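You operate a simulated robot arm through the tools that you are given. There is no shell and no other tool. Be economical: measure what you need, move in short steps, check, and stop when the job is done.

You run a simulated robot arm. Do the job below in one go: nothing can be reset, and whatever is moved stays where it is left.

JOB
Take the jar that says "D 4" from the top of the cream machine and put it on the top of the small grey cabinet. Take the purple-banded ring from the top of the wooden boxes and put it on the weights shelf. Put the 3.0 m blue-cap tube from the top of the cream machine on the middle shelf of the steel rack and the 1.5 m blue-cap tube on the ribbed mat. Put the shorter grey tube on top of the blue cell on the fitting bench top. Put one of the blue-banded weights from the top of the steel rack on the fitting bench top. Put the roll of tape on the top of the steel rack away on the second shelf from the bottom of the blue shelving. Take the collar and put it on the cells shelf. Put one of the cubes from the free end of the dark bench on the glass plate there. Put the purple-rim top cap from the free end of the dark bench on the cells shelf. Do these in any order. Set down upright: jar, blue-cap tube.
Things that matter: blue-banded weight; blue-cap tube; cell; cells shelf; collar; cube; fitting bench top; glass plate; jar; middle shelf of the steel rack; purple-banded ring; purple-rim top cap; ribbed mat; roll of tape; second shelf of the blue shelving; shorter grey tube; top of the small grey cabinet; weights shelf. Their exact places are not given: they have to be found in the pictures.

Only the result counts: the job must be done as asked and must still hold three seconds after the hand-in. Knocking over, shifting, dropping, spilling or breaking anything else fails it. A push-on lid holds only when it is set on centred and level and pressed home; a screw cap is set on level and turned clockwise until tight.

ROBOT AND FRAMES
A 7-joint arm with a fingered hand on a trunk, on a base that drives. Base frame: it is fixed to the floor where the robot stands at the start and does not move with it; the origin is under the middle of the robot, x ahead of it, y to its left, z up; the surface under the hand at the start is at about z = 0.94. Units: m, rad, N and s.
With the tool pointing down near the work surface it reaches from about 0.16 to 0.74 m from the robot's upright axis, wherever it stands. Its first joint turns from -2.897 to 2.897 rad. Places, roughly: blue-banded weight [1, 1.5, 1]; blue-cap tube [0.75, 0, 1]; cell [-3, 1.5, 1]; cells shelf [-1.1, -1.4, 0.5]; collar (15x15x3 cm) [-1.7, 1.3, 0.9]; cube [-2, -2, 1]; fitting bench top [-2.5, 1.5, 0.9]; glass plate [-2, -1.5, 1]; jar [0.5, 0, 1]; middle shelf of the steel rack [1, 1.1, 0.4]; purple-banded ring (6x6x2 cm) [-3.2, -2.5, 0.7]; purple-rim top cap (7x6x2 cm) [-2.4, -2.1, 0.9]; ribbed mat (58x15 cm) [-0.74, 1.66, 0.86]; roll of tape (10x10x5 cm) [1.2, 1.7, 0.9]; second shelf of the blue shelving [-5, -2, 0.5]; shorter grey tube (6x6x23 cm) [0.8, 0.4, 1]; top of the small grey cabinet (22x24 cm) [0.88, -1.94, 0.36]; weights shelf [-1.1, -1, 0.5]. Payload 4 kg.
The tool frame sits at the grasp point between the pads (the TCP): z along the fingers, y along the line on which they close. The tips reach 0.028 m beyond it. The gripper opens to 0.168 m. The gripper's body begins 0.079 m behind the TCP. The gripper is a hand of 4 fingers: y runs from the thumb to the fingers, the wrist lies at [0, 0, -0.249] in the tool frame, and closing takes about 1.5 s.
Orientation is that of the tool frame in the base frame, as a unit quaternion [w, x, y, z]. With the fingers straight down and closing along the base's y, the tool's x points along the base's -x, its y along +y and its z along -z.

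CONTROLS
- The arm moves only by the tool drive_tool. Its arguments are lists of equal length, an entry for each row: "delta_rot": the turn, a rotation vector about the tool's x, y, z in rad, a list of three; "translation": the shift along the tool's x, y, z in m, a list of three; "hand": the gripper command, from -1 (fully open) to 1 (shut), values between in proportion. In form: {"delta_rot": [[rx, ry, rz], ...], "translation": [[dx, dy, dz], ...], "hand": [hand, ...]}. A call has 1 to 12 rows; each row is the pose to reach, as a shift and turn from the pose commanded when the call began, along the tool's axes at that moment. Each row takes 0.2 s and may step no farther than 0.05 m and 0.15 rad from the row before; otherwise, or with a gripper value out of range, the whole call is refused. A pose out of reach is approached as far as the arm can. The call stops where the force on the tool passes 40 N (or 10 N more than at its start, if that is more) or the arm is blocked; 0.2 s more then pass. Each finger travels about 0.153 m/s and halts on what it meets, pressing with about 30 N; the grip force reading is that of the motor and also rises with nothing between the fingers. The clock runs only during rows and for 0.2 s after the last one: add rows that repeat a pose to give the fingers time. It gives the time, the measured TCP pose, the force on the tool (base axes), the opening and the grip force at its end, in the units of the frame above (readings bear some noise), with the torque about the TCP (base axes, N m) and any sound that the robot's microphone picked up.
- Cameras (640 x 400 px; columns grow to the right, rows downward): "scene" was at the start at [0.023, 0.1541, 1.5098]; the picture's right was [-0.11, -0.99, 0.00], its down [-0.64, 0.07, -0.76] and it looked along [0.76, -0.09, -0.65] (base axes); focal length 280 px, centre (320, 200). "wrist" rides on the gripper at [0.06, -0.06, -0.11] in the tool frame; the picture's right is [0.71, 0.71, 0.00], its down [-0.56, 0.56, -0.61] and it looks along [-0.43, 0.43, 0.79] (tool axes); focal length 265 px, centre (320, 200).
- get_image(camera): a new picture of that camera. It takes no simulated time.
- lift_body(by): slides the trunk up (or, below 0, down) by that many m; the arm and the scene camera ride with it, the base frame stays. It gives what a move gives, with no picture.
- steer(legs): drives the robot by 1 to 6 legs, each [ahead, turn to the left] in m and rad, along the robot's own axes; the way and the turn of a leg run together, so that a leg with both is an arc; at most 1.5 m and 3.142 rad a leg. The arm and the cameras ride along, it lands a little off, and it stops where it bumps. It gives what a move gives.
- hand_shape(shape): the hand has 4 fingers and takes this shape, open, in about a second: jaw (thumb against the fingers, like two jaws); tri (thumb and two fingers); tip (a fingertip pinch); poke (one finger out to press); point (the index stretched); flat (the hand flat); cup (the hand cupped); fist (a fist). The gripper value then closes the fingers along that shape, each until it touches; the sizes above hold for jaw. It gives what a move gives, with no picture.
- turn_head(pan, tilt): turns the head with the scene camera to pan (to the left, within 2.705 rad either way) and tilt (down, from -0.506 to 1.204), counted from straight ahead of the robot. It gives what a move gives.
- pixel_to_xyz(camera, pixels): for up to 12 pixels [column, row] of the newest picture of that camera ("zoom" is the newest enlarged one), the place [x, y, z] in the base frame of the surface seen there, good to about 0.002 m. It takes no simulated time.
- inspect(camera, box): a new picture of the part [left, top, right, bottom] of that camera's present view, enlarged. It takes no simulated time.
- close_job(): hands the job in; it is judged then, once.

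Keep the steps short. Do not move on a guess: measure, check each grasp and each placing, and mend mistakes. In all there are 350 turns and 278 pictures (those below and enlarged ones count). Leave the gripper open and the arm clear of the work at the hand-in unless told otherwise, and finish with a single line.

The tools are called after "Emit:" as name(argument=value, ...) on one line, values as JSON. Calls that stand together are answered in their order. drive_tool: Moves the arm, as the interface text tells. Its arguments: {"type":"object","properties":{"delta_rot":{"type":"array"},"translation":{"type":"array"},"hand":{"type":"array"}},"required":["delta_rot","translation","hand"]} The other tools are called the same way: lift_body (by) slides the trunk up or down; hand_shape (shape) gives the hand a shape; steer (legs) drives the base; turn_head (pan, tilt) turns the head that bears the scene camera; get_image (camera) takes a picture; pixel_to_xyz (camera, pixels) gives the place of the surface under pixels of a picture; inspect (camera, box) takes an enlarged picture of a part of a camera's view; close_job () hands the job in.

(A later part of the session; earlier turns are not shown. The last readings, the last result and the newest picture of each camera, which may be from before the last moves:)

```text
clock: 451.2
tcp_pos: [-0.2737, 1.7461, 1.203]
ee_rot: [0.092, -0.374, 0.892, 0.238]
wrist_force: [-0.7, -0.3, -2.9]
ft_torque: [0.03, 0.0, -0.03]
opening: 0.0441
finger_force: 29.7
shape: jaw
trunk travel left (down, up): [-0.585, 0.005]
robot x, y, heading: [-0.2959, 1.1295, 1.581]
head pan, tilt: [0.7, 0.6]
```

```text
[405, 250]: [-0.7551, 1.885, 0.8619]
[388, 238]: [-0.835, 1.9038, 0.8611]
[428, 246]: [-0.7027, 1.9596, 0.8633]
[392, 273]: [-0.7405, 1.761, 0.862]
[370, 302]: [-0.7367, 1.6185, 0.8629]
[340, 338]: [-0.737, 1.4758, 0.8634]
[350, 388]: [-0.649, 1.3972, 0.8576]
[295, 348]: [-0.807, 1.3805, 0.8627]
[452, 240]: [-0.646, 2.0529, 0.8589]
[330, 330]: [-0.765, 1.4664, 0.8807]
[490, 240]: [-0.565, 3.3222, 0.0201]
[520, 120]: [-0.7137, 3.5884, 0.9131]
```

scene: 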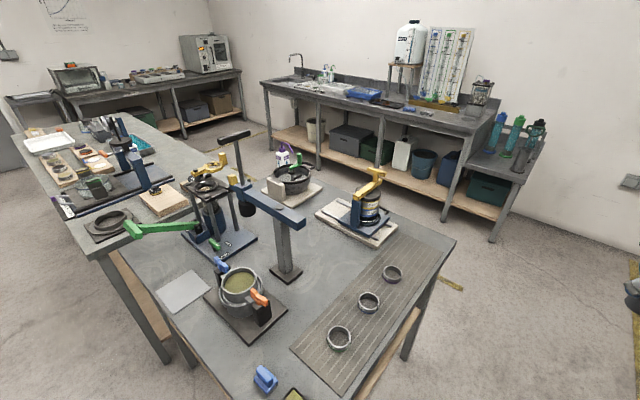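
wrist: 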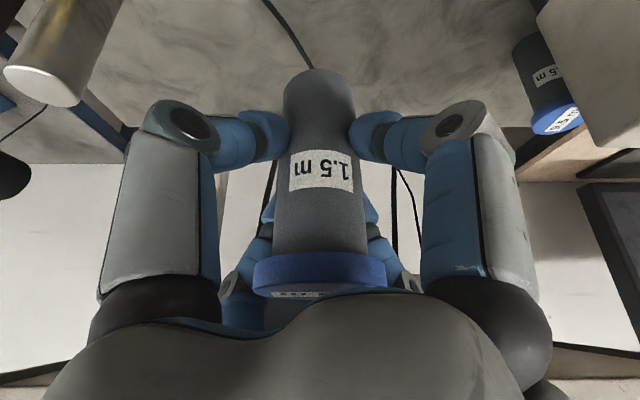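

Mat z 0.863; rings at y 1.48/1.62/1.76, free at (−0.735, 1.87). Drive to the east side and face it.

Emit:
steer(legs=[[0, -0.38], [0.767, 0], [0, 1.943]])

Emit:
turn_head(pan=0.2, tilt=0.7)

Emit:
get_image(camera="scene")

```text
clock: 461.2
tcp_pos: [-0.6353, 1.8632, 1.2033]
ee_rot: [0.105, 0.897, -0.361, -0.233]
wrist_force: [0.2, -0.1, -2.8]
ft_torque: [0.02, 0.0, -0.02]
opening: 0.0437
finger_force: 30.1
shape: jaw
trunk travel left (down, up): [-0.585, 0.005]
robot x, y, heading: [-0.0183, 1.8473, -3.128]
head pan, tilt: [0.7, 0.6]
```

```text
clock: 462.2
tcp_pos: [-0.6355, 1.8627, 1.2032]
ee_rot: [0.104, 0.896, -0.362, -0.234]
wrist_force: [0.5, 0.6, -2.5]
ft_torque: [0.0, -0.02, -0.01]
opening: 0.044
finger_force: 30.3
shape: jaw
trunk travel left (down, up): [-0.585, 0.005]
robot x, y, heading: [-0.0157, 1.8478, -3.124]
head pan, tilt: [0.201, 0.7]
```

```text
141 pictures are left
```

scene: 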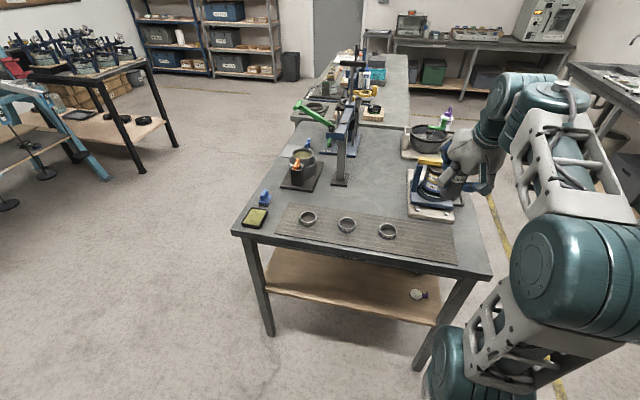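

Emit:
steer(legs=[[0.1, 0]])

Emit:
lift_body(by=-0.23)

Emit:
get_image(camera="wrist")

Emit:
get_image(camera="scene")

```text
clock: 463.3
tcp_pos: [-0.7374, 1.861, 1.2019]
ee_rot: [0.105, 0.897, -0.362, -0.232]
wrist_force: [-0.8, 0.0, -2.1]
ft_torque: [0.02, -0.02, -0.01]
opening: 0.0444
finger_force: 30.2
shape: jaw
trunk travel left (down, up): [-0.585, 0.005]
robot x, y, heading: [-0.1182, 1.8432, -3.122]
head pan, tilt: [0.201, 0.7]
```

```text
clock: 465.7
tcp_pos: [-0.7351, 1.8627, 0.9729]
ee_rot: [0.105, 0.896, -0.362, -0.234]
wrist_force: [-0.2, -0.4, -2.7]
ft_torque: [-0.06, -0.01, 0.02]
opening: 0.0439
finger_force: 29.7
shape: jaw
trunk travel left (down, up): [-0.355, 0.235]
robot x, y, heading: [-0.1151, 1.8474, -3.121]
head pan, tilt: [0.201, 0.7]
```

```text
140 pictures are left
```

wrist: 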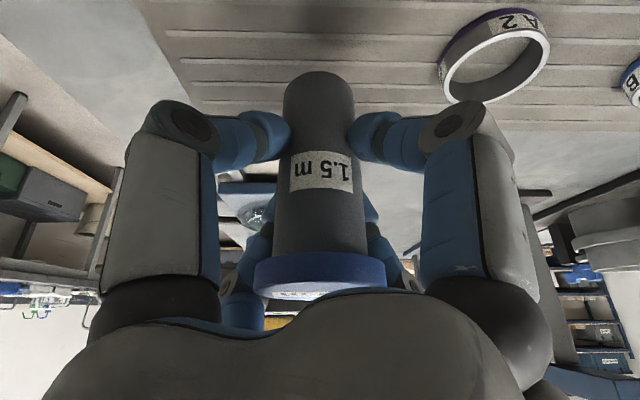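

```text
139 pictures are left
```

scene: 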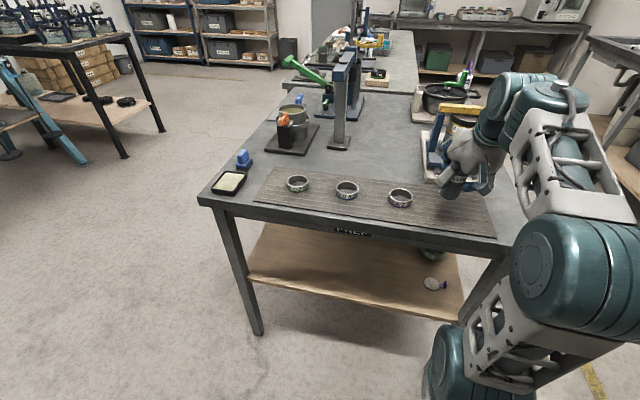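

Emit:
drive_tool(delta_rot=[[0, 0, 0], [0, 0, 0], [0, 0, 0]], translation=[[0.005, -0.005, 0.013], [0.01, -0.01, 0.026], [0.0124, -0.0127, 0.0313]], hand=[1, 1, 1])

Emit:
get_image(camera="wrist")

```text
clock: 466.5
tcp_pos: [-0.7343, 1.8614, 0.9374]
ee_rot: [0.105, 0.896, -0.362, -0.234]
wrist_force: [-1.1, 0.4, 1.5]
ft_torque: [0.03, 0.0, 0.0]
opening: 0.0439
finger_force: 30.0
shape: jaw
trunk travel left (down, up): [-0.355, 0.235]
robot x, y, heading: [-0.1182, 1.8444, -3.126]
head pan, tilt: [0.201, 0.7]
```

```text
138 pictures are left
```

wrist: 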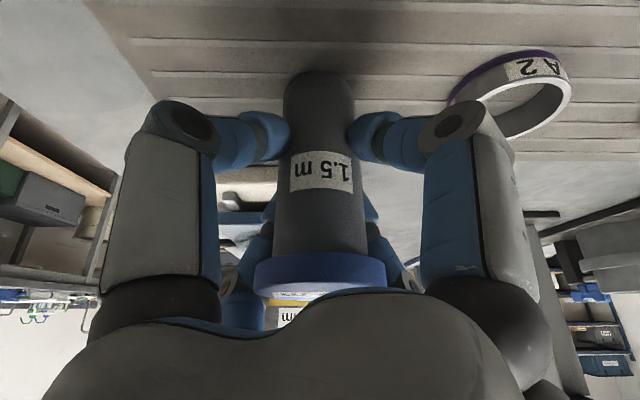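

Emit:
drive_tool(delta_rot=[[0, 0, 0], [0, 0, 0], [0, 0, 0]], translation=[[0.0008, -0.0008, 0.002], [0.001, -0.001, 0.0026], [0.001, -0.001, 0.0026]], hand=[1, 1, 1])

Emit:
drive_tool(delta_rot=[[0, 0, 0], [0, 0, 0], [0, 0, 0], [0, 0, 0], [0, 0, 0], [0, 0, 0], [0, 0, 0], [0, 0, 0], [0, 0, 0], [0, 0, 0]], translation=[[0, 0, 0], [0, 0, 0], [0, 0, 0], [0, 0, 0], [0, 0, -0.0], [-0.0008, 0.0008, -0.03], [-0.0008, 0.0008, -0.06], [-0.0008, 0.0008, -0.09], [-0.0008, 0.0008, -0.13], [-0.0008, 0.0008, -0.17]], hand=[0.4, 0.2, 0, -0.2, -0.4, -0.4, -0.4, -0.4, -0.4, -0.4])

Emit:
get_image(camera="wrist")

```text
clock: 467.3
tcp_pos: [-0.735, 1.8614, 0.9356]
ee_rot: [0.105, 0.896, -0.361, -0.238]
wrist_force: [-4.0, 0.0, 23.4]
ft_torque: [0.04, -0.04, 0.01]
opening: 0.0444
finger_force: 29.9
shape: jaw
trunk travel left (down, up): [-0.355, 0.235]
robot x, y, heading: [-0.1194, 1.8412, -3.125]
head pan, tilt: [0.201, 0.7]
```

```text
clock: 469.5
tcp_pos: [-0.6539, 1.8638, 1.082]
ee_rot: [0.104, 0.897, -0.362, -0.232]
wrist_force: [-0.4, 0.4, 0.5]
ft_torque: [-0.03, -0.02, -0.05]
opening: 0.1172
finger_force: 0.1
shape: jaw
trunk travel left (down, up): [-0.355, 0.235]
robot x, y, heading: [-0.1187, 1.8433, -3.125]
head pan, tilt: [0.201, 0.7]
```

```text
137 pictures are left
```

wrist: 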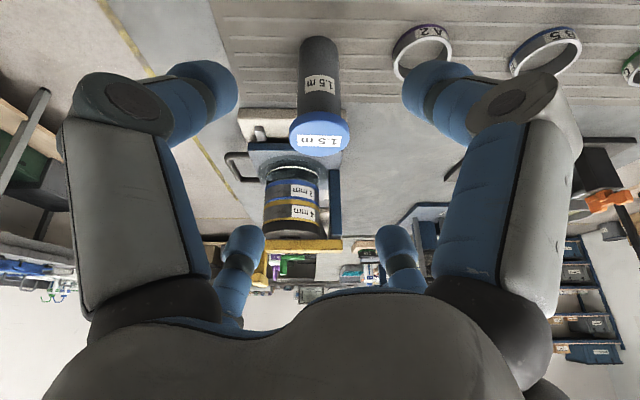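

1.5 m tube stands on the mat. Raise the trunk, turn around toward the rack and look at its top.

Emit:
lift_body(by=0.23)

Emit:
steer(legs=[[0.0, -1.57], [0, -1.57]])

Emit:
turn_head(pan=0.0, tilt=0.5)

Emit:
get_image(camera="scene")

```text
clock: 472.0
tcp_pos: [-0.6533, 1.8638, 1.3119]
ee_rot: [0.105, 0.896, -0.362, -0.234]
wrist_force: [-0.2, 0.5, 0.8]
ft_torque: [0.0, -0.01, 0.0]
opening: 0.1176
finger_force: 0.1
shape: jaw
trunk travel left (down, up): [-0.585, 0.005]
robot x, y, heading: [-0.1196, 1.8417, -3.127]
head pan, tilt: [0.201, 0.7]
```

```text
clock: 480.0
tcp_pos: [0.4165, 1.8171, 1.3118]
ee_rot: [0.234, 0.368, 0.894, 0.103]
wrist_force: [-0.7, 0.1, 0.3]
ft_torque: [0.0, -0.03, 0.0]
opening: 0.1171
finger_force: 0.1
shape: jaw
trunk travel left (down, up): [-0.585, 0.005]
robot x, y, heading: [-0.1216, 1.8412, -0.001]
head pan, tilt: [0.201, 0.7]
```

```text
clock: 480.8
tcp_pos: [0.4179, 1.8168, 1.3126]
ee_rot: [0.234, 0.368, 0.894, 0.103]
wrist_force: [0.0, 0.3, 0.4]
ft_torque: [-0.01, 0.01, 0.0]
opening: 0.1173
finger_force: 0.1
shape: jaw
trunk travel left (down, up): [-0.585, 0.005]
robot x, y, heading: [-0.119, 1.844, 0.001]
head pan, tilt: [0.0, 0.499]
```

```text
136 pictures are left
```

scene: 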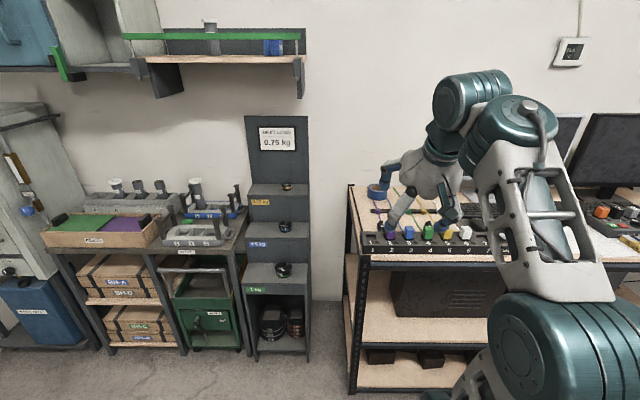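

Emit:
inspect(camera="scene", box=[340, 170, 480, 260])

Emit:
get_image(camera="wrist")

```text
4.44 times, centred on (410, 215) of scene
```

zoom: 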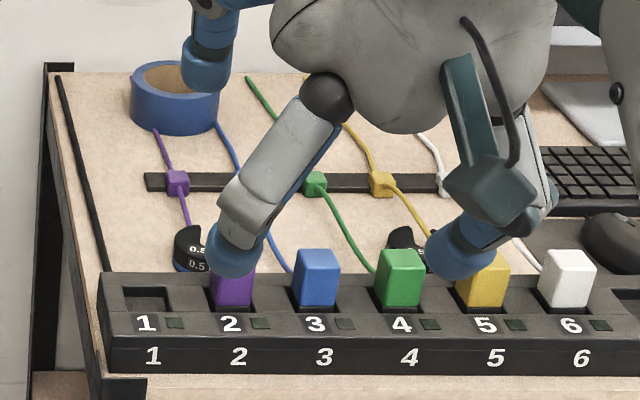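

```text
134 pictures are left
```

wrist: 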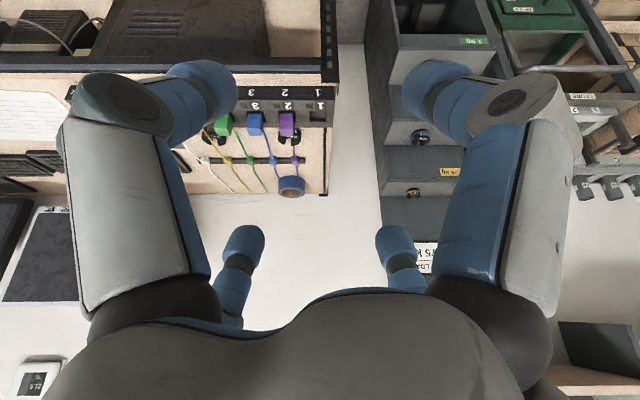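

Emit:
pixel_to_xyz(camera="zoom", pixels=[[187, 240], [187, 262], [180, 250], [400, 235], [172, 110], [140, 80], [205, 90], [150, 300], [165, 182], [232, 290], [330, 270], [110, 370]])

```text
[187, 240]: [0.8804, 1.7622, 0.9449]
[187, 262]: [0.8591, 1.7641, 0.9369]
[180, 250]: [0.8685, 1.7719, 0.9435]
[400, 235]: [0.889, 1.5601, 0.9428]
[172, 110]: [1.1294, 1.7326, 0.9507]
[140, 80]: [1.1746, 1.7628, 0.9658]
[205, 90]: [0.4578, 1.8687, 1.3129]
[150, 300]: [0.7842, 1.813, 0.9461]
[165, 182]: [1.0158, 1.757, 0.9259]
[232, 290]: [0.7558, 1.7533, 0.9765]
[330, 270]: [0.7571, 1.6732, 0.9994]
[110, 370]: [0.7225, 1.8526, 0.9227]
```

Weights at (0.885, 1.755) and (0.889, 1.56), top z 0.945, cables nearby. Move closer and make the hand vertical for a look from above.

Emit:
steer(legs=[[0.34, 0]])

Emit:
drive_tool(delta_rot=[[0.09, 0.09, 0], [0.18, 0.18, 0], [0.27, 0.27, 0], [0.36, 0.36, 0], [0.375, 0.375, 0]], translation=[[0, 0, 0.02], [0, 0, 0.04], [0, 0, 0.06], [0, 0, 0.08], [0, 0, 0.1]], hand=[-0.2, -0.1, 0, 0, 0])

Emit:
get_image(camera="wrist")

```text
clock: 483.0
tcp_pos: [0.7594, 1.8194, 1.312]
ee_rot: [0.234, 0.368, 0.894, 0.102]
wrist_force: [-0.6, 0.6, 0.1]
ft_torque: [-0.02, 0.04, 0.02]
opening: 0.1172
finger_force: 0.1
shape: jaw
trunk travel left (down, up): [-0.585, 0.005]
robot x, y, heading: [0.223, 1.8491, 0.005]
head pan, tilt: [0.0, 0.499]
```

```text
clock: 484.2
tcp_pos: [0.8069, 1.82, 1.2257]
ee_rot: [-0.008, 0.38, 0.925, 0.001]
wrist_force: [1.1, -0.2, 0.1]
ft_torque: [0.0, 0.02, -0.01]
opening: 0.0845
finger_force: 0.0
shape: jaw
trunk travel left (down, up): [-0.585, 0.005]
robot x, y, heading: [0.2206, 1.8489, 0.002]
head pan, tilt: [0.0, 0.499]
```

```text
133 pictures are left
```

wrist: 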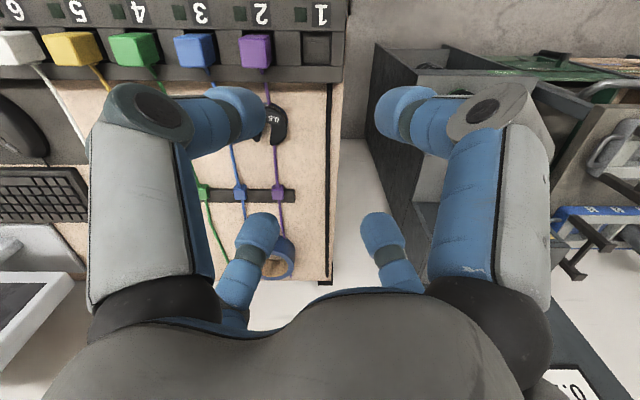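

Emit:
inspect(camera="wrist", box=[220, 60, 340, 210])

```text
2.67 times, centred on (280, 135) of wrist
```

zoom: 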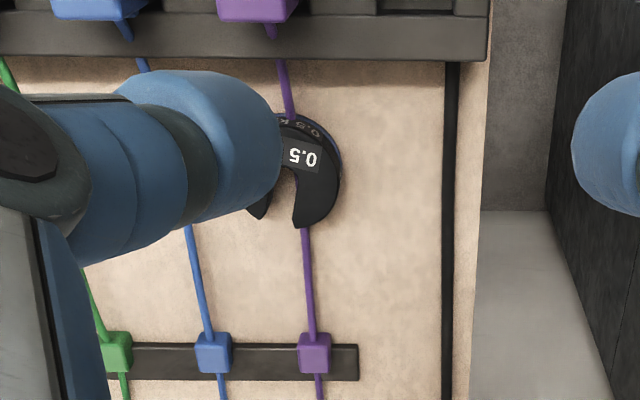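

Emit:
pixel_to_xyz(camera="zoom", pixels=[[320, 170], [300, 130], [335, 160], [318, 220], [300, 155], [262, 210], [370, 120], [225, 250], [400, 150]])

```text
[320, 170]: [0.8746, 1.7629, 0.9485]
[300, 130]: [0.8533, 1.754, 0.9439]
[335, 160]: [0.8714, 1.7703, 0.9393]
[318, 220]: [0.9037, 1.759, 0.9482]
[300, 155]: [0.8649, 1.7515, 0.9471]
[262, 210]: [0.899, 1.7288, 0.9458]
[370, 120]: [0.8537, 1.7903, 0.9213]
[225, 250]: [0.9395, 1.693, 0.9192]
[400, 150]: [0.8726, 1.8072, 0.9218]
```

Emit:
drive_tool(delta_rot=[[0, 0, 0], [0, 0, 0], [0, 0, 0], [0, 0, 0], [0, 0, 0], [0, 0, 0], [0, 0, 0]], translation=[[-0.035, -0.001, 0], [-0.07, -0.002, 0], [-0.101, -0.0027, 0.02], [-0.101, -0.0027, 0.065], [-0.101, -0.0027, 0.11], [-0.101, -0.0027, 0.155], [-0.101, -0.0027, 0.2]], hand=[0, 0, 0, 0, 0, 0, 0])

Emit:
get_image(camera="wrist")

```text
clock: 485.8
tcp_pos: [0.8751, 1.7414, 1.0254]
ee_rot: [-0.007, 0.382, 0.924, 0.004]
wrist_force: [-0.4, -2.3, 0.9]
ft_torque: [0.12, -0.02, -0.01]
opening: 0.0841
finger_force: 0.0
shape: jaw
out of reach, approached as far as the arm can: row 2, 3
trunk travel left (down, up): [-0.585, 0.005]
robot x, y, heading: [0.2208, 1.8468, -0.0]
head pan, tilt: [0.0, 0.499]
```

```text
131 pictures are left
```

wrist: 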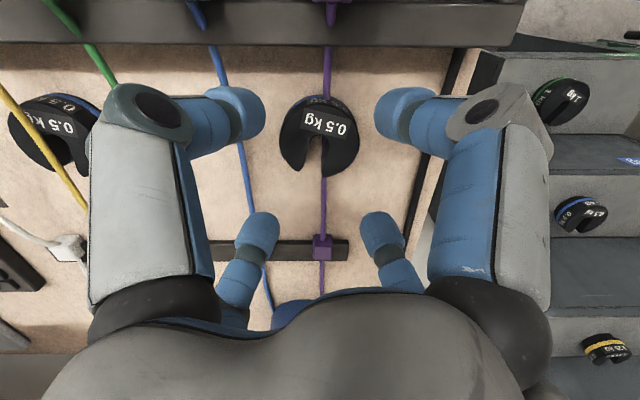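

Emit:
drive_tool(delta_rot=[[0, 0, 0], [0, 0, 0], [0, 0, 0], [0, 0, 0], [0, 0, 0], [0, 0, 0], [0, 0, 0], [0, 0, 0]], translation=[[0.001, 0.001, 0.04], [0.001, 0.001, 0.06], [0.001, 0.001, 0.067], [0.001, 0.001, 0.067], [0.001, 0.001, 0.067], [0.001, 0.001, 0.067], [0.001, 0.001, 0.067], [0.001, 0.001, 0.067]], hand=[0, 0, 0, 0.3, 0.6, 1, 1, 1])

Emit:
get_image(camera="wrist")

```text
clock: 487.6
tcp_pos: [0.8738, 1.7519, 0.9556]
ee_rot: [-0.008, 0.38, 0.925, 0.002]
wrist_force: [0.2, 0.1, -0.6]
ft_torque: [-0.03, -0.02, -0.01]
opening: 0.0556
finger_force: 29.8
shape: jaw
trunk travel left (down, up): [-0.585, 0.005]
robot x, y, heading: [0.2255, 1.8413, 0.004]
head pan, tilt: [0.0, 0.499]
```

```text
130 pictures are left
```

wrist: 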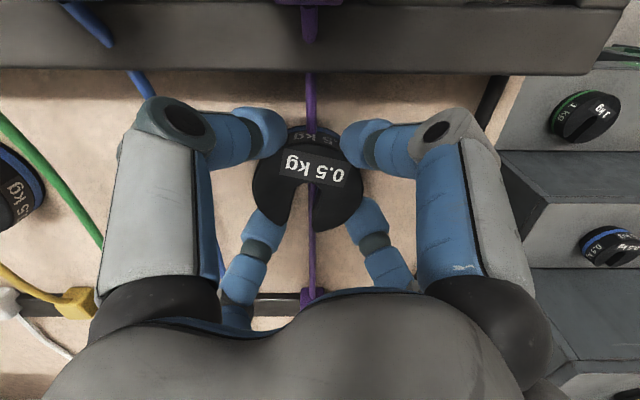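

Emit:
drive_tool(delta_rot=[[0, 0, 0], [0, 0, 0], [0, 0, 0], [0, 0, 0], [0, 0, 0]], translation=[[0, 0, -0.02], [0, 0, -0.06], [0, 0, -0.1], [0, 0, -0.14], [0, 0, -0.18]], hand=[1, 1, 1, 1, 1])

Emit:
get_image(camera="wrist")

```text
clock: 488.8
tcp_pos: [0.8755, 1.7412, 1.1352]
ee_rot: [-0.009, 0.383, 0.924, 0.003]
wrist_force: [-0.5, -3.5, -4.6]
ft_torque: [0.23, 0.02, -0.03]
opening: 0.0551
finger_force: 29.8
shape: jaw
trunk travel left (down, up): [-0.585, 0.005]
robot x, y, heading: [0.2238, 1.8499, 0.001]
head pan, tilt: [0.0, 0.499]
```

```text
129 pictures are left
```

wrist: 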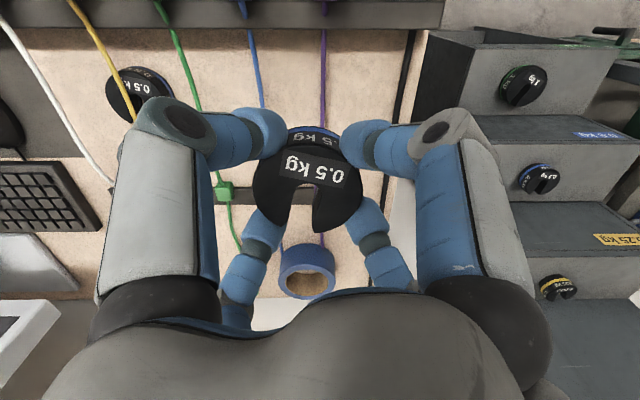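

Weight held, cables undisturbed. Retract the hand.

Emit:
drive_tool(delta_rot=[[0, 0, 0], [0, 0, 0], [0, 0, 0], [0, 0, 0], [0, 0, 0], [0, 0, 0], [0, 0, 0], [0, 0, 0]], translation=[[0.027, -0.027, 0], [0.054, -0.054, 0], [0.081, -0.081, 0], [0.108, -0.108, 0], [0.135, -0.135, 0], [0.162, -0.162, 0], [0.189, -0.189, 0], [0.213, -0.213, 0]], hand=[1, 1, 1, 1, 1, 1, 1, 1])

Emit:
turn_head(pan=2.6, tilt=0.4)

Emit:
get_image(camera="scene")

```text
clock: 490.6
tcp_pos: [0.5741, 1.7475, 1.1415]
ee_rot: [-0.007, 0.379, 0.925, 0.003]
wrist_force: [-0.2, -0.7, -4.7]
ft_torque: [0.04, 0.01, -0.01]
opening: 0.0547
finger_force: 30.1
shape: jaw
trunk travel left (down, up): [-0.585, 0.005]
robot x, y, heading: [0.2206, 1.8442, 0.008]
head pan, tilt: [0.0, 0.499]
```

```text
clock: 492.9
tcp_pos: [0.576, 1.747, 1.141]
ee_rot: [-0.008, 0.379, 0.925, 0.002]
wrist_force: [-0.5, 0.4, -5.6]
ft_torque: [0.04, -0.01, -0.01]
opening: 0.0549
finger_force: 29.8
shape: jaw
trunk travel left (down, up): [-0.585, 0.005]
robot x, y, heading: [0.2237, 1.8441, 0.002]
head pan, tilt: [2.601, 0.4]
```

```text
128 pictures are left
```

scene: 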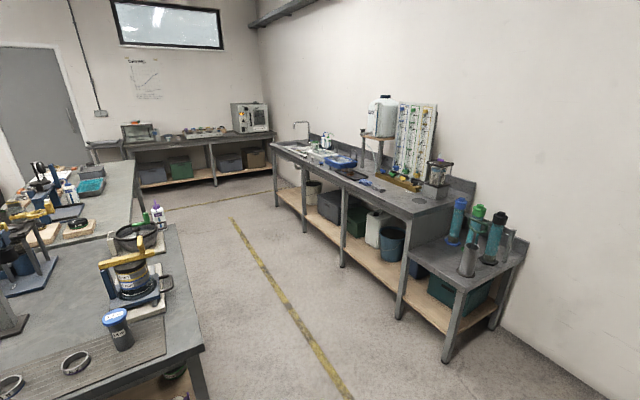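

Emit:
steer(legs=[[-0.5, 0], [0, -1.571], [1.35, 0], [0, -1.571], [1.2, 0], [0.9, 0]])

Emit:
turn_head(pan=-1.2, tilt=0.6)

Emit:
get_image(camera="scene")

```text
clock: 519.9
tcp_pos: [-2.7189, 0.5042, 1.1405]
ee_rot: [0.001, 0.932, -0.362, 0.008]
wrist_force: [-0.3, -0.2, -4.2]
ft_torque: [-0.03, -0.02, -0.01]
opening: 0.0548
finger_force: 30.5
shape: jaw
trunk travel left (down, up): [-0.585, 0.005]
robot x, y, heading: [-2.3609, 0.4148, -3.1]
head pan, tilt: [2.601, 0.4]
```

```text
clock: 523.0
tcp_pos: [-2.719, 0.5035, 1.1411]
ee_rot: [0.001, 0.932, -0.362, 0.008]
wrist_force: [-0.1, -0.9, -4.5]
ft_torque: [0.0, -0.03, -0.03]
opening: 0.0547
finger_force: 30.0
shape: jaw
trunk travel left (down, up): [-0.585, 0.005]
robot x, y, heading: [-2.3612, 0.4186, -3.095]
head pan, tilt: [-1.201, 0.6]
```

```text
127 pictures are left
```

scene: 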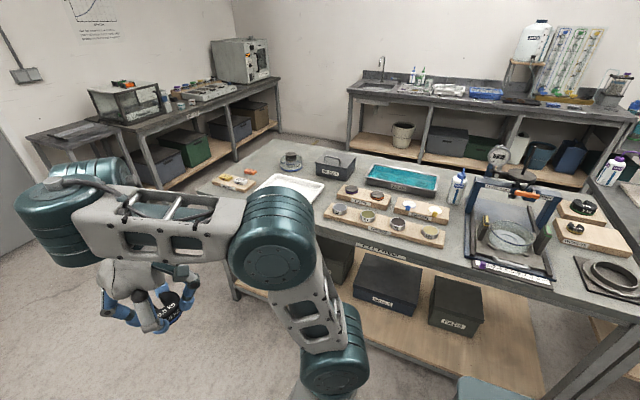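

Emit:
inspect(camera="scene", box=[190, 130, 430, 280])

Emit:
inspect(camera="scene", box=[400, 150, 640, 310])

```text
2.67 times, centred on (310, 205) of scene
```

zoom: 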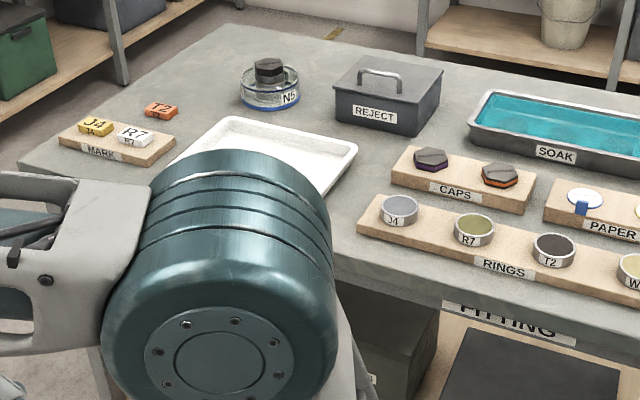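

```text
2.50 times, centred on (520, 230) of scene
```

zoom: 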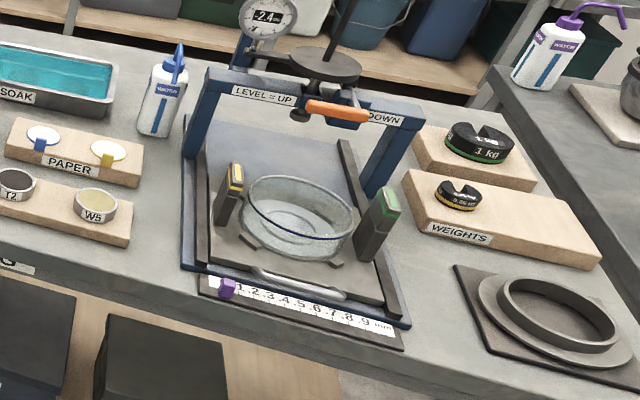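

Emit:
pixel_to_xyz(camera="zoom", pixels=[[560, 300], [505, 290], [615, 335], [480, 280], [150, 245], [80, 240], [150, 110], [130, 130], [440, 280], [20, 240], [455, 160], [150, 180]])

Emit:
pixel_to_xyz(camera="scene", pixels=[[290, 155], [281, 165], [301, 168], [292, 170], [240, 185], [213, 192], [330, 215], [315, 230], [455, 185], [445, 205], [300, 175], [262, 170]])

```text
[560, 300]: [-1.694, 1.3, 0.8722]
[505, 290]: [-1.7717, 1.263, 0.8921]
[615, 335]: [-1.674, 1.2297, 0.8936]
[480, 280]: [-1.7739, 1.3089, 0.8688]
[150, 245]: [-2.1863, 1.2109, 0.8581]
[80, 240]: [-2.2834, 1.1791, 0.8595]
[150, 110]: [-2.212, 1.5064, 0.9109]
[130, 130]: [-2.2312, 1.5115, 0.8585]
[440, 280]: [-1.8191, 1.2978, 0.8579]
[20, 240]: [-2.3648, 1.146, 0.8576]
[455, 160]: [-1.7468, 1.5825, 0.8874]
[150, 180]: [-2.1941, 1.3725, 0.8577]
```

```text
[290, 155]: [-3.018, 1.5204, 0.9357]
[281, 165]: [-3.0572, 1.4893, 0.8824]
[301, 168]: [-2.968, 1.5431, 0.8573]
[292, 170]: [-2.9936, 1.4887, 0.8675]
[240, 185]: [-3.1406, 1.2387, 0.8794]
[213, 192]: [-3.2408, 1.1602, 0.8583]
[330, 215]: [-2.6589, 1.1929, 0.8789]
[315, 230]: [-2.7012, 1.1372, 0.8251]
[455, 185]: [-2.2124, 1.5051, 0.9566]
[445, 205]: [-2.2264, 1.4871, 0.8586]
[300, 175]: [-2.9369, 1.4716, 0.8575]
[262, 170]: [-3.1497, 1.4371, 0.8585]
```

Emit:
pixel_to_xyz(camera="scene", pixels=[[40, 135], [115, 120], [150, 190], [40, 195], [200, 105], [225, 160], [215, 200], [280, 140], [265, 145], [240, 165], [330, 150], [60, 260]])

```text
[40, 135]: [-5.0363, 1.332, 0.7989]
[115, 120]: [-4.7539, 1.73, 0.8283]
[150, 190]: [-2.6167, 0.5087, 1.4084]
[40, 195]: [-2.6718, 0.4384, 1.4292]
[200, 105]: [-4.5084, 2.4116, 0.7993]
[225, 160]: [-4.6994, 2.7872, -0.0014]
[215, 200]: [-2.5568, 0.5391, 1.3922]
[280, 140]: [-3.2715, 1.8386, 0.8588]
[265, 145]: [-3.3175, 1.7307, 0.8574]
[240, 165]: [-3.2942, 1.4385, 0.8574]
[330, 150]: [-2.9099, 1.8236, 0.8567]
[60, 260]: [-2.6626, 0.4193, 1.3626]
```

Fitting bench found (z 0.858). West end is open: put the weight at about (−3.2, 1.70), approaching from the west.

Emit:
steer(legs=[[1.4, -0.045], [0, -1.571], [1.28, 0], [0, -1.571]])

Emit:
turn_head(pan=0.0, tilt=0.7)

Emit:
get_image(camera="scene")

```text
clock: 543.7
tcp_pos: [-3.4172, 1.5673, 1.1411]
ee_rot: [-0.008, 0.38, 0.925, 0.001]
wrist_force: [-0.2, 0.2, -5.0]
ft_torque: [0.01, 0.02, -0.02]
opening: 0.0541
finger_force: 29.8
shape: jaw
trunk travel left (down, up): [-0.585, 0.005]
robot x, y, heading: [-3.7692, 1.6678, 0.002]
head pan, tilt: [-1.201, 0.6]
```

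```text
clock: 545.1
tcp_pos: [-3.4178, 1.5655, 1.1408]
ee_rot: [-0.008, 0.38, 0.925, 0.001]
wrist_force: [-1.2, -0.6, -4.5]
ft_torque: [0.06, -0.01, -0.02]
opening: 0.054
finger_force: 29.5
shape: jaw
trunk travel left (down, up): [-0.585, 0.005]
robot x, y, heading: [-3.7711, 1.6651, 0.004]
head pan, tilt: [0.0, 0.7]
```

```text
124 pictures are left
```

scene: 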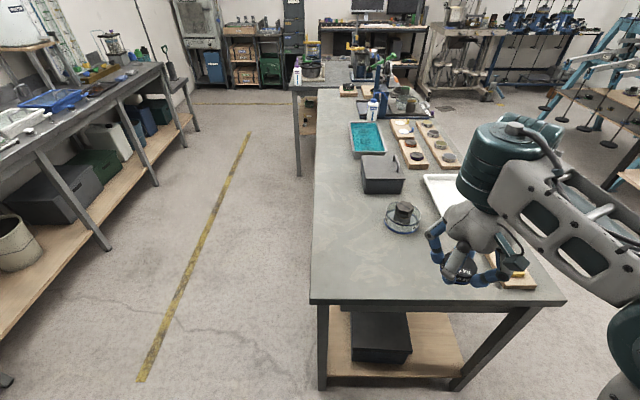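

Emit:
pixel_to_xyz(camera="scene", pixels=[[350, 250], [340, 215], [318, 290], [405, 212], [405, 205], [388, 215], [420, 218], [404, 228], [404, 203], [320, 200]])

Emit:
inspect(camera="scene", box=[360, 180, 450, 250])

```text
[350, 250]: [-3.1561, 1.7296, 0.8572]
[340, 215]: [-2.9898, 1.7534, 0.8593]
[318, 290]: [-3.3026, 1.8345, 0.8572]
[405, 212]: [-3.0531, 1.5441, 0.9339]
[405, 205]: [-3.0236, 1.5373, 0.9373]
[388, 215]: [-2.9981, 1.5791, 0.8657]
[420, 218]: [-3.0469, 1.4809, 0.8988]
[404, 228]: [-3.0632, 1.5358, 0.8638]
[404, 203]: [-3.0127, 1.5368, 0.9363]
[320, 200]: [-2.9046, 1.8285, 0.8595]
```

```text
5.71 times, centred on (405, 215) of scene
```

zoom: 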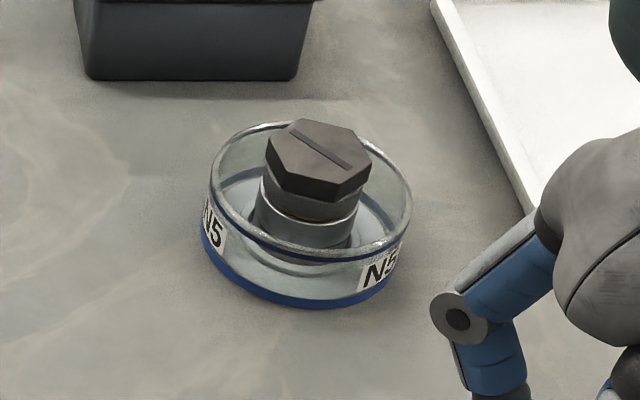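

Emit:
drive_tool(delta_rot=[[0, 0, 0], [0, 0, 0], [0, 0, 0], [0, 0, 0], [0, 0, 0], [0, 0, 0], [0, 0, 0], [0, 0, 0], [0, 0, 0], [0, 0, 0], [0, 0, 0], [0, 0, 0]], translation=[[-0.01, 0.045, 0], [-0.02, 0.09, 0], [-0.03, 0.135, 0], [-0.04, 0.18, 0], [-0.05, 0.225, 0], [-0.06, 0.265, 0], [-0.0675, 0.2987, 0.02], [-0.0675, 0.2987, 0.06], [-0.0675, 0.2987, 0.105], [-0.0675, 0.2987, 0.15], [-0.0675, 0.2987, 0.195], [-0.0675, 0.2987, 0.235]], hand=[1, 1, 1, 1, 1, 1, 1, 1, 1, 1, 1, 1])

Emit:
drive_tool(delta_rot=[[0, 0, 0], [0, 0, 0], [0, 0, 0], [0, 0, 0]], translation=[[0, 0, 0.006], [0, 0, 0.01], [0, 0, 0.014], [0, 0, 0.014]], hand=[1, 1, 1, 1])

```text
clock: 547.7
tcp_pos: [-3.163, 1.7348, 0.9043]
ee_rot: [-0.008, 0.381, 0.925, 0.001]
wrist_force: [0.1, -0.3, -4.6]
ft_torque: [0.02, 0.02, 0.0]
opening: 0.0541
finger_force: 30.0
shape: jaw
trunk travel left (down, up): [-0.585, 0.005]
robot x, y, heading: [-3.7709, 1.665, 0.008]
head pan, tilt: [0.0, 0.7]
```

```text
clock: 548.7
tcp_pos: [-3.1631, 1.7347, 0.8941]
ee_rot: [-0.005, 0.381, 0.925, 0.004]
wrist_force: [2.2, 0.2, 31.3]
ft_torque: [-0.37, -0.35, -0.03]
opening: 0.055
finger_force: 29.7
shape: jaw
trunk travel left (down, up): [-0.585, 0.005]
robot x, y, heading: [-3.7718, 1.6634, 0.004]
head pan, tilt: [0.0, 0.7]
```

Contact. Release and lift.

Emit:
drive_tool(delta_rot=[[0, 0, 0], [0, 0, 0], [0, 0, 0], [0, 0, 0], [0, 0, 0], [0, 0, 0], [0, 0, 0], [0, 0, 0], [0, 0, 0]], translation=[[0, 0, -0.003], [0, 0, -0.003], [0, 0, -0.003], [0, 0, -0.003], [0, 0, -0.04], [0, 0, -0.085], [0, 0, -0.13], [0, 0, -0.175], [0, 0, -0.22]], hand=[0.4, 0.2, 0, -0.2, -0.2, -0.2, -0.2, -0.2, -0.2])

Emit:
get_image(camera="wrist")

```text
clock: 550.7
tcp_pos: [-3.1598, 1.7325, 1.1097]
ee_rot: [-0.008, 0.38, 0.925, 0.0]
wrist_force: [0.2, 0.1, 1.2]
ft_torque: [0.0, -0.01, 0.0]
opening: 0.1001
finger_force: 0.1
shape: jaw
trunk travel left (down, up): [-0.585, 0.005]
robot x, y, heading: [-3.7729, 1.6667, -0.001]
head pan, tilt: [0.0, 0.7]
```

```text
122 pictures are left
```

wrist: 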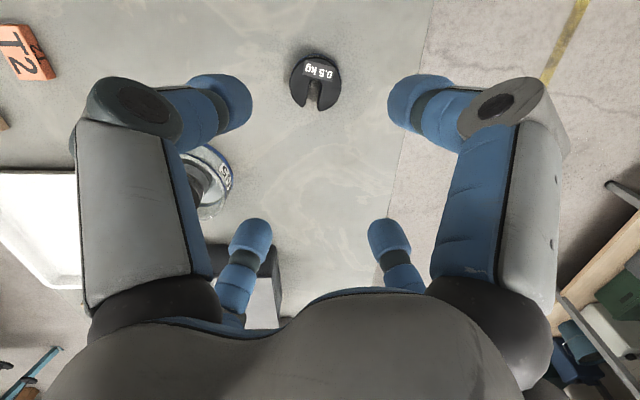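

Weight is on the fitting bench. Retract, then go for the ring on the wooden boxes.

Emit:
drive_tool(delta_rot=[[0, 0, 0], [0, 0, 0], [0, 0, 0], [0, 0, 0], [0, 0, 0], [0, 0, 0], [0, 0, 0]], translation=[[0.027, -0.027, 0], [0.054, -0.054, 0], [0.081, -0.081, 0], [0.108, -0.108, 0], [0.135, -0.135, 0], [0.162, -0.162, 0], [0.185, -0.185, 0]], hand=[-0.2, -0.2, -0.2, -0.2, -0.2, -0.2, -0.2])

Emit:
steer(legs=[[0, -1.571], [1.5, 0], [0.9, 0.3], [0.9, -0.3]])

Emit:
turn_head(pan=0.0, tilt=0.6)

Emit:
get_image(camera="scene")

```text
clock: 552.3
tcp_pos: [-3.4218, 1.7296, 1.1187]
ee_rot: [-0.008, 0.379, 0.925, 0.002]
wrist_force: [0.8, -1.0, -0.1]
ft_torque: [0.08, -0.08, -0.03]
opening: 0.1005
finger_force: 0.1
shape: jaw
out of reach, approached as far as the arm can: row 7
trunk travel left (down, up): [-0.585, 0.005]
robot x, y, heading: [-3.7712, 1.6668, 0.007]
head pan, tilt: [0.0, 0.7]
```

```text
clock: 572.3
tcp_pos: [-3.5024, -1.9777, 1.1189]
ee_rot: [-0.006, 0.929, 0.371, 0.006]
wrist_force: [0.3, -0.5, 0.4]
ft_torque: [-0.03, -0.02, -0.02]
opening: 0.1006
finger_force: 0.0
shape: jaw
trunk travel left (down, up): [-0.585, 0.005]
robot x, y, heading: [-3.5561, -1.6244, -1.594]
head pan, tilt: [0.0, 0.7]
```

```text
clock: 573.0
tcp_pos: [-3.5019, -1.9775, 1.1182]
ee_rot: [-0.006, 0.929, 0.37, 0.007]
wrist_force: [0.4, 0.3, 0.1]
ft_torque: [0.0, 0.0, 0.0]
opening: 0.1003
finger_force: 0.0
shape: jaw
trunk travel left (down, up): [-0.585, 0.005]
robot x, y, heading: [-3.5528, -1.6256, -1.594]
head pan, tilt: [0.0, 0.6]
```

```text
121 pictures are left
```

scene: 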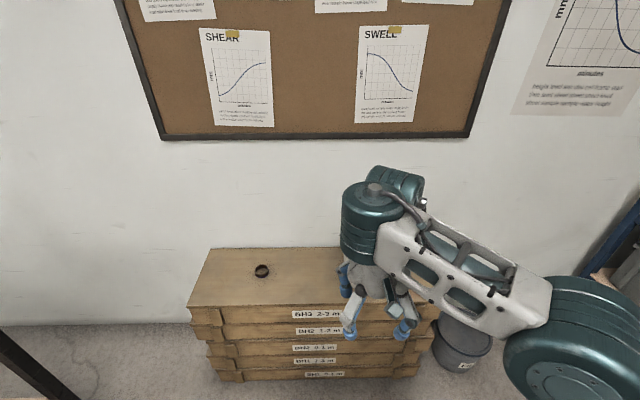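

Emit:
inspect(camera="scene", box=[220, 240, 320, 310])

Emit:
pixel_to_xyz(camera="scene", pixels=[[255, 268], [268, 268], [262, 265], [262, 276], [240, 290], [300, 300], [215, 260]])

```text
5.71 times, centred on (270, 275) of scene
```

zoom: 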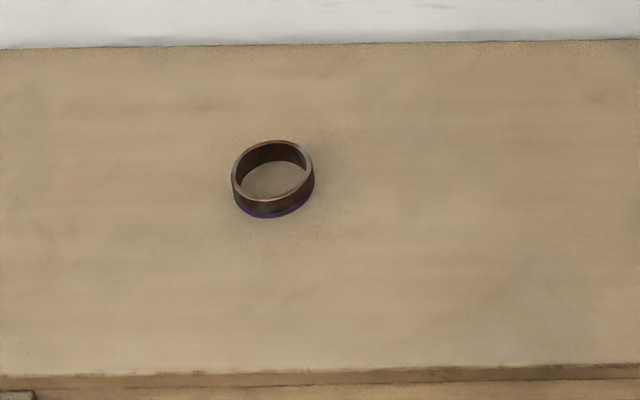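

```text
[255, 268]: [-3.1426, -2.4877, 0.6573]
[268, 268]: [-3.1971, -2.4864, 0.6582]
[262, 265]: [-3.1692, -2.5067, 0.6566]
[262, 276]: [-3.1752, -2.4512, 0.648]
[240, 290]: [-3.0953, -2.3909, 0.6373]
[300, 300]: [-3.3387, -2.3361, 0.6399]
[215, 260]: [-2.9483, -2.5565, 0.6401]
```

Emit:
steer(legs=[[0, 0.7], [0.4, 0], [0, -0.677]])

Emit:
lift_body(by=-0.2)

Emit:
get_image(camera="scene")

```text
clock: 579.1
tcp_pos: [-3.251, -2.2925, 1.1173]
ee_rot: [-0.006, 0.926, 0.378, 0.008]
wrist_force: [0.5, 0.0, -0.2]
ft_torque: [0.03, 0.01, 0.02]
opening: 0.1007
finger_force: 0.1
shape: jaw
trunk travel left (down, up): [-0.585, 0.005]
robot x, y, heading: [-3.3088, -1.9405, -1.583]
head pan, tilt: [0.0, 0.6]
```

```text
clock: 581.3
tcp_pos: [-3.2511, -2.2924, 0.9179]
ee_rot: [-0.006, 0.926, 0.378, 0.006]
wrist_force: [0.0, -0.1, -0.8]
ft_torque: [0.02, -0.02, -0.01]
opening: 0.1007
finger_force: 0.0
shape: jaw
trunk travel left (down, up): [-0.385, 0.205]
robot x, y, heading: [-3.3091, -1.9389, -1.582]
head pan, tilt: [0.0, 0.6]
```

```text
119 pictures are left
```

scene: 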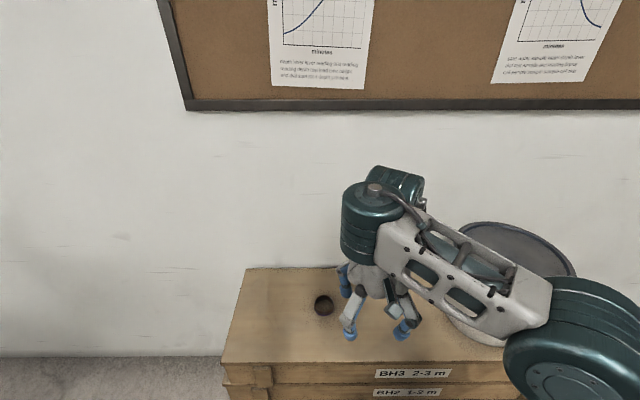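

Emit:
drive_tool(delta_rot=[[0, 0, 0], [0, 0, 0], [0, 0, 0], [0, 0, 0], [0, 0, 0], [0, 0, 0], [0, 0, 0]], translation=[[-0.017, 0.043, 0], [-0.033, 0.086, 0], [-0.05, 0.13, 0], [-0.066, 0.171, 0], [-0.0733, 0.1907, 0.03], [-0.0733, 0.1907, 0.07], [-0.0733, 0.1907, 0.115]], hand=[-0.1, 0, 0, 0, 0, 0, 0])

Emit:
get_image(camera="wrist")

```text
clock: 582.9
tcp_pos: [-3.1681, -2.4776, 0.8023]
ee_rot: [-0.006, 0.926, 0.378, 0.006]
wrist_force: [-0.2, 0.5, 0.5]
ft_torque: [-0.02, 0.01, 0.0]
opening: 0.0844
finger_force: 0.1
shape: jaw
trunk travel left (down, up): [-0.385, 0.205]
robot x, y, heading: [-3.3106, -1.9379, -1.586]
head pan, tilt: [0.0, 0.6]
```

```text
118 pictures are left
```

wrist: 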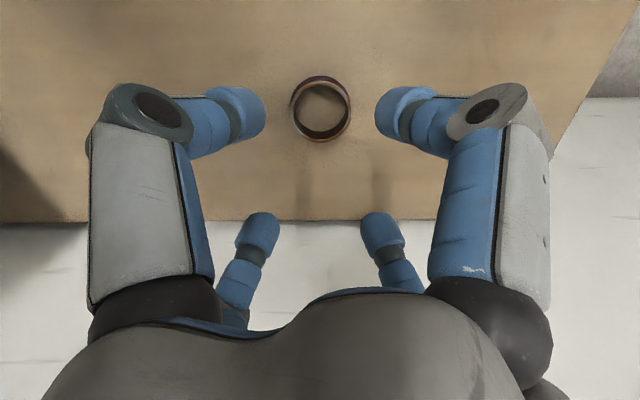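

Emit:
drive_tool(delta_rot=[[0, 0, 0], [0, 0, 0], [0, 0, 0], [0, 0, 0], [0, 0, 0], [0, 0, 0], [0, 0, 0], [0, 0, 0], [0, 0, 0]], translation=[[0, 0, 0.045], [0, 0, 0.09], [0, 0, 0.12], [0, 0, 0.129], [0, 0, 0.129], [0, 0, 0.129], [0, 0, 0.129], [0, 0, 0.129], [0, 0, 0.129]], hand=[0, 0, 0, 0, 0.2, 0.5, 1, 1, 1])

Emit:
get_image(camera="wrist")

```text
clock: 584.9
tcp_pos: [-3.1682, -2.475, 0.6719]
ee_rot: [-0.005, 0.926, 0.377, 0.007]
wrist_force: [0.1, -0.2, 0.3]
ft_torque: [-0.02, 0.01, 0.01]
opening: 0.0477
finger_force: 30.4
shape: jaw
trunk travel left (down, up): [-0.385, 0.205]
robot x, y, heading: [-3.3092, -1.9405, -1.59]
head pan, tilt: [0.0, 0.6]
```

```text
117 pictures are left
```

wrist: 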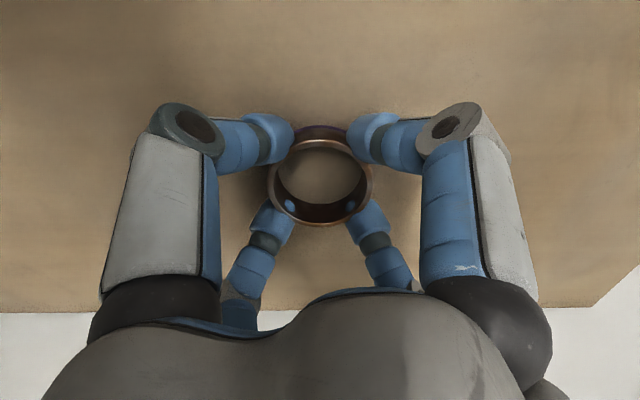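

Ring gripped. Lift and retract straight back, raise trunk.

Emit:
drive_tool(delta_rot=[[0, 0, 0], [0, 0, 0], [0, 0, 0], [0, 0, 0], [0, 0, 0], [0, 0, 0], [0, 0, 0], [0, 0, 0], [0, 0, 0]], translation=[[0, 0, -0.04], [0, 0, -0.085], [0, 0, -0.13], [0, 0, -0.17], [0.03, -0.03, -0.19], [0.06, -0.06, -0.19], [0.09, -0.09, -0.19], [0.115, -0.115, -0.19], [0.1294, -0.132, -0.19]], hand=[1, 1, 1, 1, 1, 1, 1, 1, 1])

Emit:
lift_body(by=0.2)

Emit:
get_image(camera="wrist")

```text
clock: 586.9
tcp_pos: [-3.1645, -2.3069, 0.8783]
ee_rot: [-0.008, 0.926, 0.378, 0.006]
wrist_force: [-0.5, -0.6, -1.2]
ft_torque: [0.01, -0.01, 0.01]
opening: 0.0477
finger_force: 29.7
shape: jaw
out of reach, approached as far as the arm can: row 8, 9
trunk travel left (down, up): [-0.385, 0.205]
robot x, y, heading: [-3.3071, -1.9391, -1.585]
head pan, tilt: [0.0, 0.6]
```

```text
clock: 589.1
tcp_pos: [-3.1651, -2.3077, 1.0778]
ee_rot: [-0.008, 0.926, 0.377, 0.007]
wrist_force: [0.6, 0.3, -1.2]
ft_torque: [-0.02, -0.01, 0.06]
opening: 0.0476
finger_force: 29.5
shape: jaw
trunk travel left (down, up): [-0.585, 0.005]
robot x, y, heading: [-3.3118, -1.9373, -1.588]
head pan, tilt: [0.0, 0.6]
```

```text
116 pictures are left
```

wrist: 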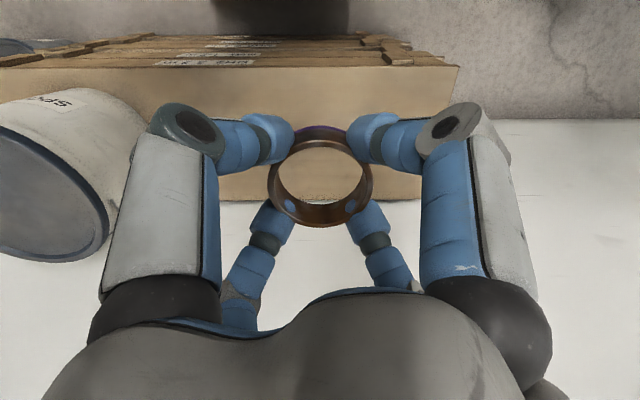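

Emit:
steer(legs=[[-1.5, 0], [-0.25, 0], [0, 1.588], [1.5, 0], [0.4, 0], [0, -1.571]])

Emit:
turn_head(pan=0.0, tilt=0.7)

Emit:
get_image(camera="scene")

```text
clock: 614.7
tcp_pos: [-1.2569, -0.5775, 1.0784]
ee_rot: [-0.008, 0.927, 0.374, 0.006]
wrist_force: [-1.1, 0.2, -0.4]
ft_torque: [-0.02, 0.01, 0.01]
opening: 0.0475
finger_force: 30.1
shape: jaw
trunk travel left (down, up): [-0.585, 0.005]
robot x, y, heading: [-1.3989, -0.212, -1.595]
head pan, tilt: [0.0, 0.6]
```

```text
clock: 615.4
tcp_pos: [-1.2561, -0.5788, 1.078]
ee_rot: [-0.007, 0.927, 0.375, 0.006]
wrist_force: [0.5, 0.2, -1.5]
ft_torque: [0.01, 0.04, 0.01]
opening: 0.0474
finger_force: 30.0
shape: jaw
trunk travel left (down, up): [-0.585, 0.005]
robot x, y, heading: [-1.397, -0.2077, -1.593]
head pan, tilt: [0.0, 0.7]
```

```text
115 pictures are left
```

scene: 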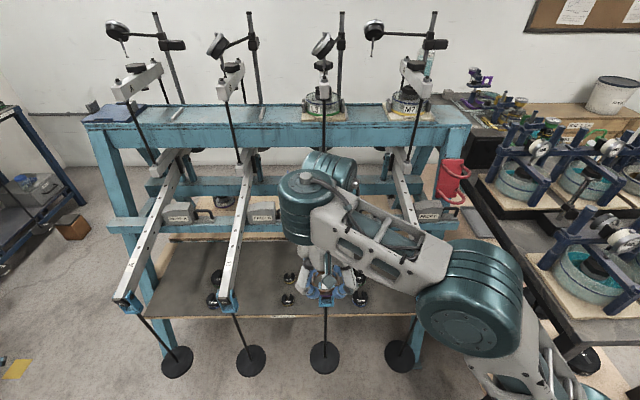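

Emit:
pixel_to_xyz(camera="scene", pixels=[[360, 278], [362, 299], [290, 278], [287, 299], [217, 277], [213, 300], [330, 318], [400, 318], [235, 306], [250, 290], [385, 300], [420, 160]])

Emit:
inspect(camera="scene", box=[180, 230, 440, 390])

```text
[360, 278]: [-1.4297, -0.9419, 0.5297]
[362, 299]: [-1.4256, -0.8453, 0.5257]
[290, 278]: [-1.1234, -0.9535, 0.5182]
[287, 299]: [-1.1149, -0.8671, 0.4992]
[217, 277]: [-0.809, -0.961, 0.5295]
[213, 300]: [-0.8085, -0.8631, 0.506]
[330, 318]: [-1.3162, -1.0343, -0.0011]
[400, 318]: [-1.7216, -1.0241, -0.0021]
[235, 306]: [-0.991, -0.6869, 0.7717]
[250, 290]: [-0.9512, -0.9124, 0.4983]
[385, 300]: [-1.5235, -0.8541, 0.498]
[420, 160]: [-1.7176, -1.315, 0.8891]
```

```text
2.46 times, centred on (310, 310) of scene
```

zoom: 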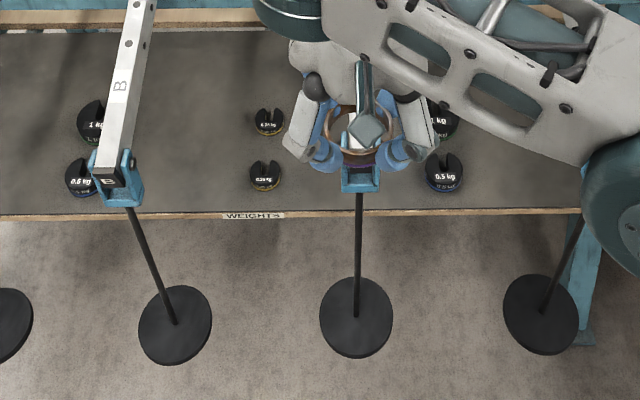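

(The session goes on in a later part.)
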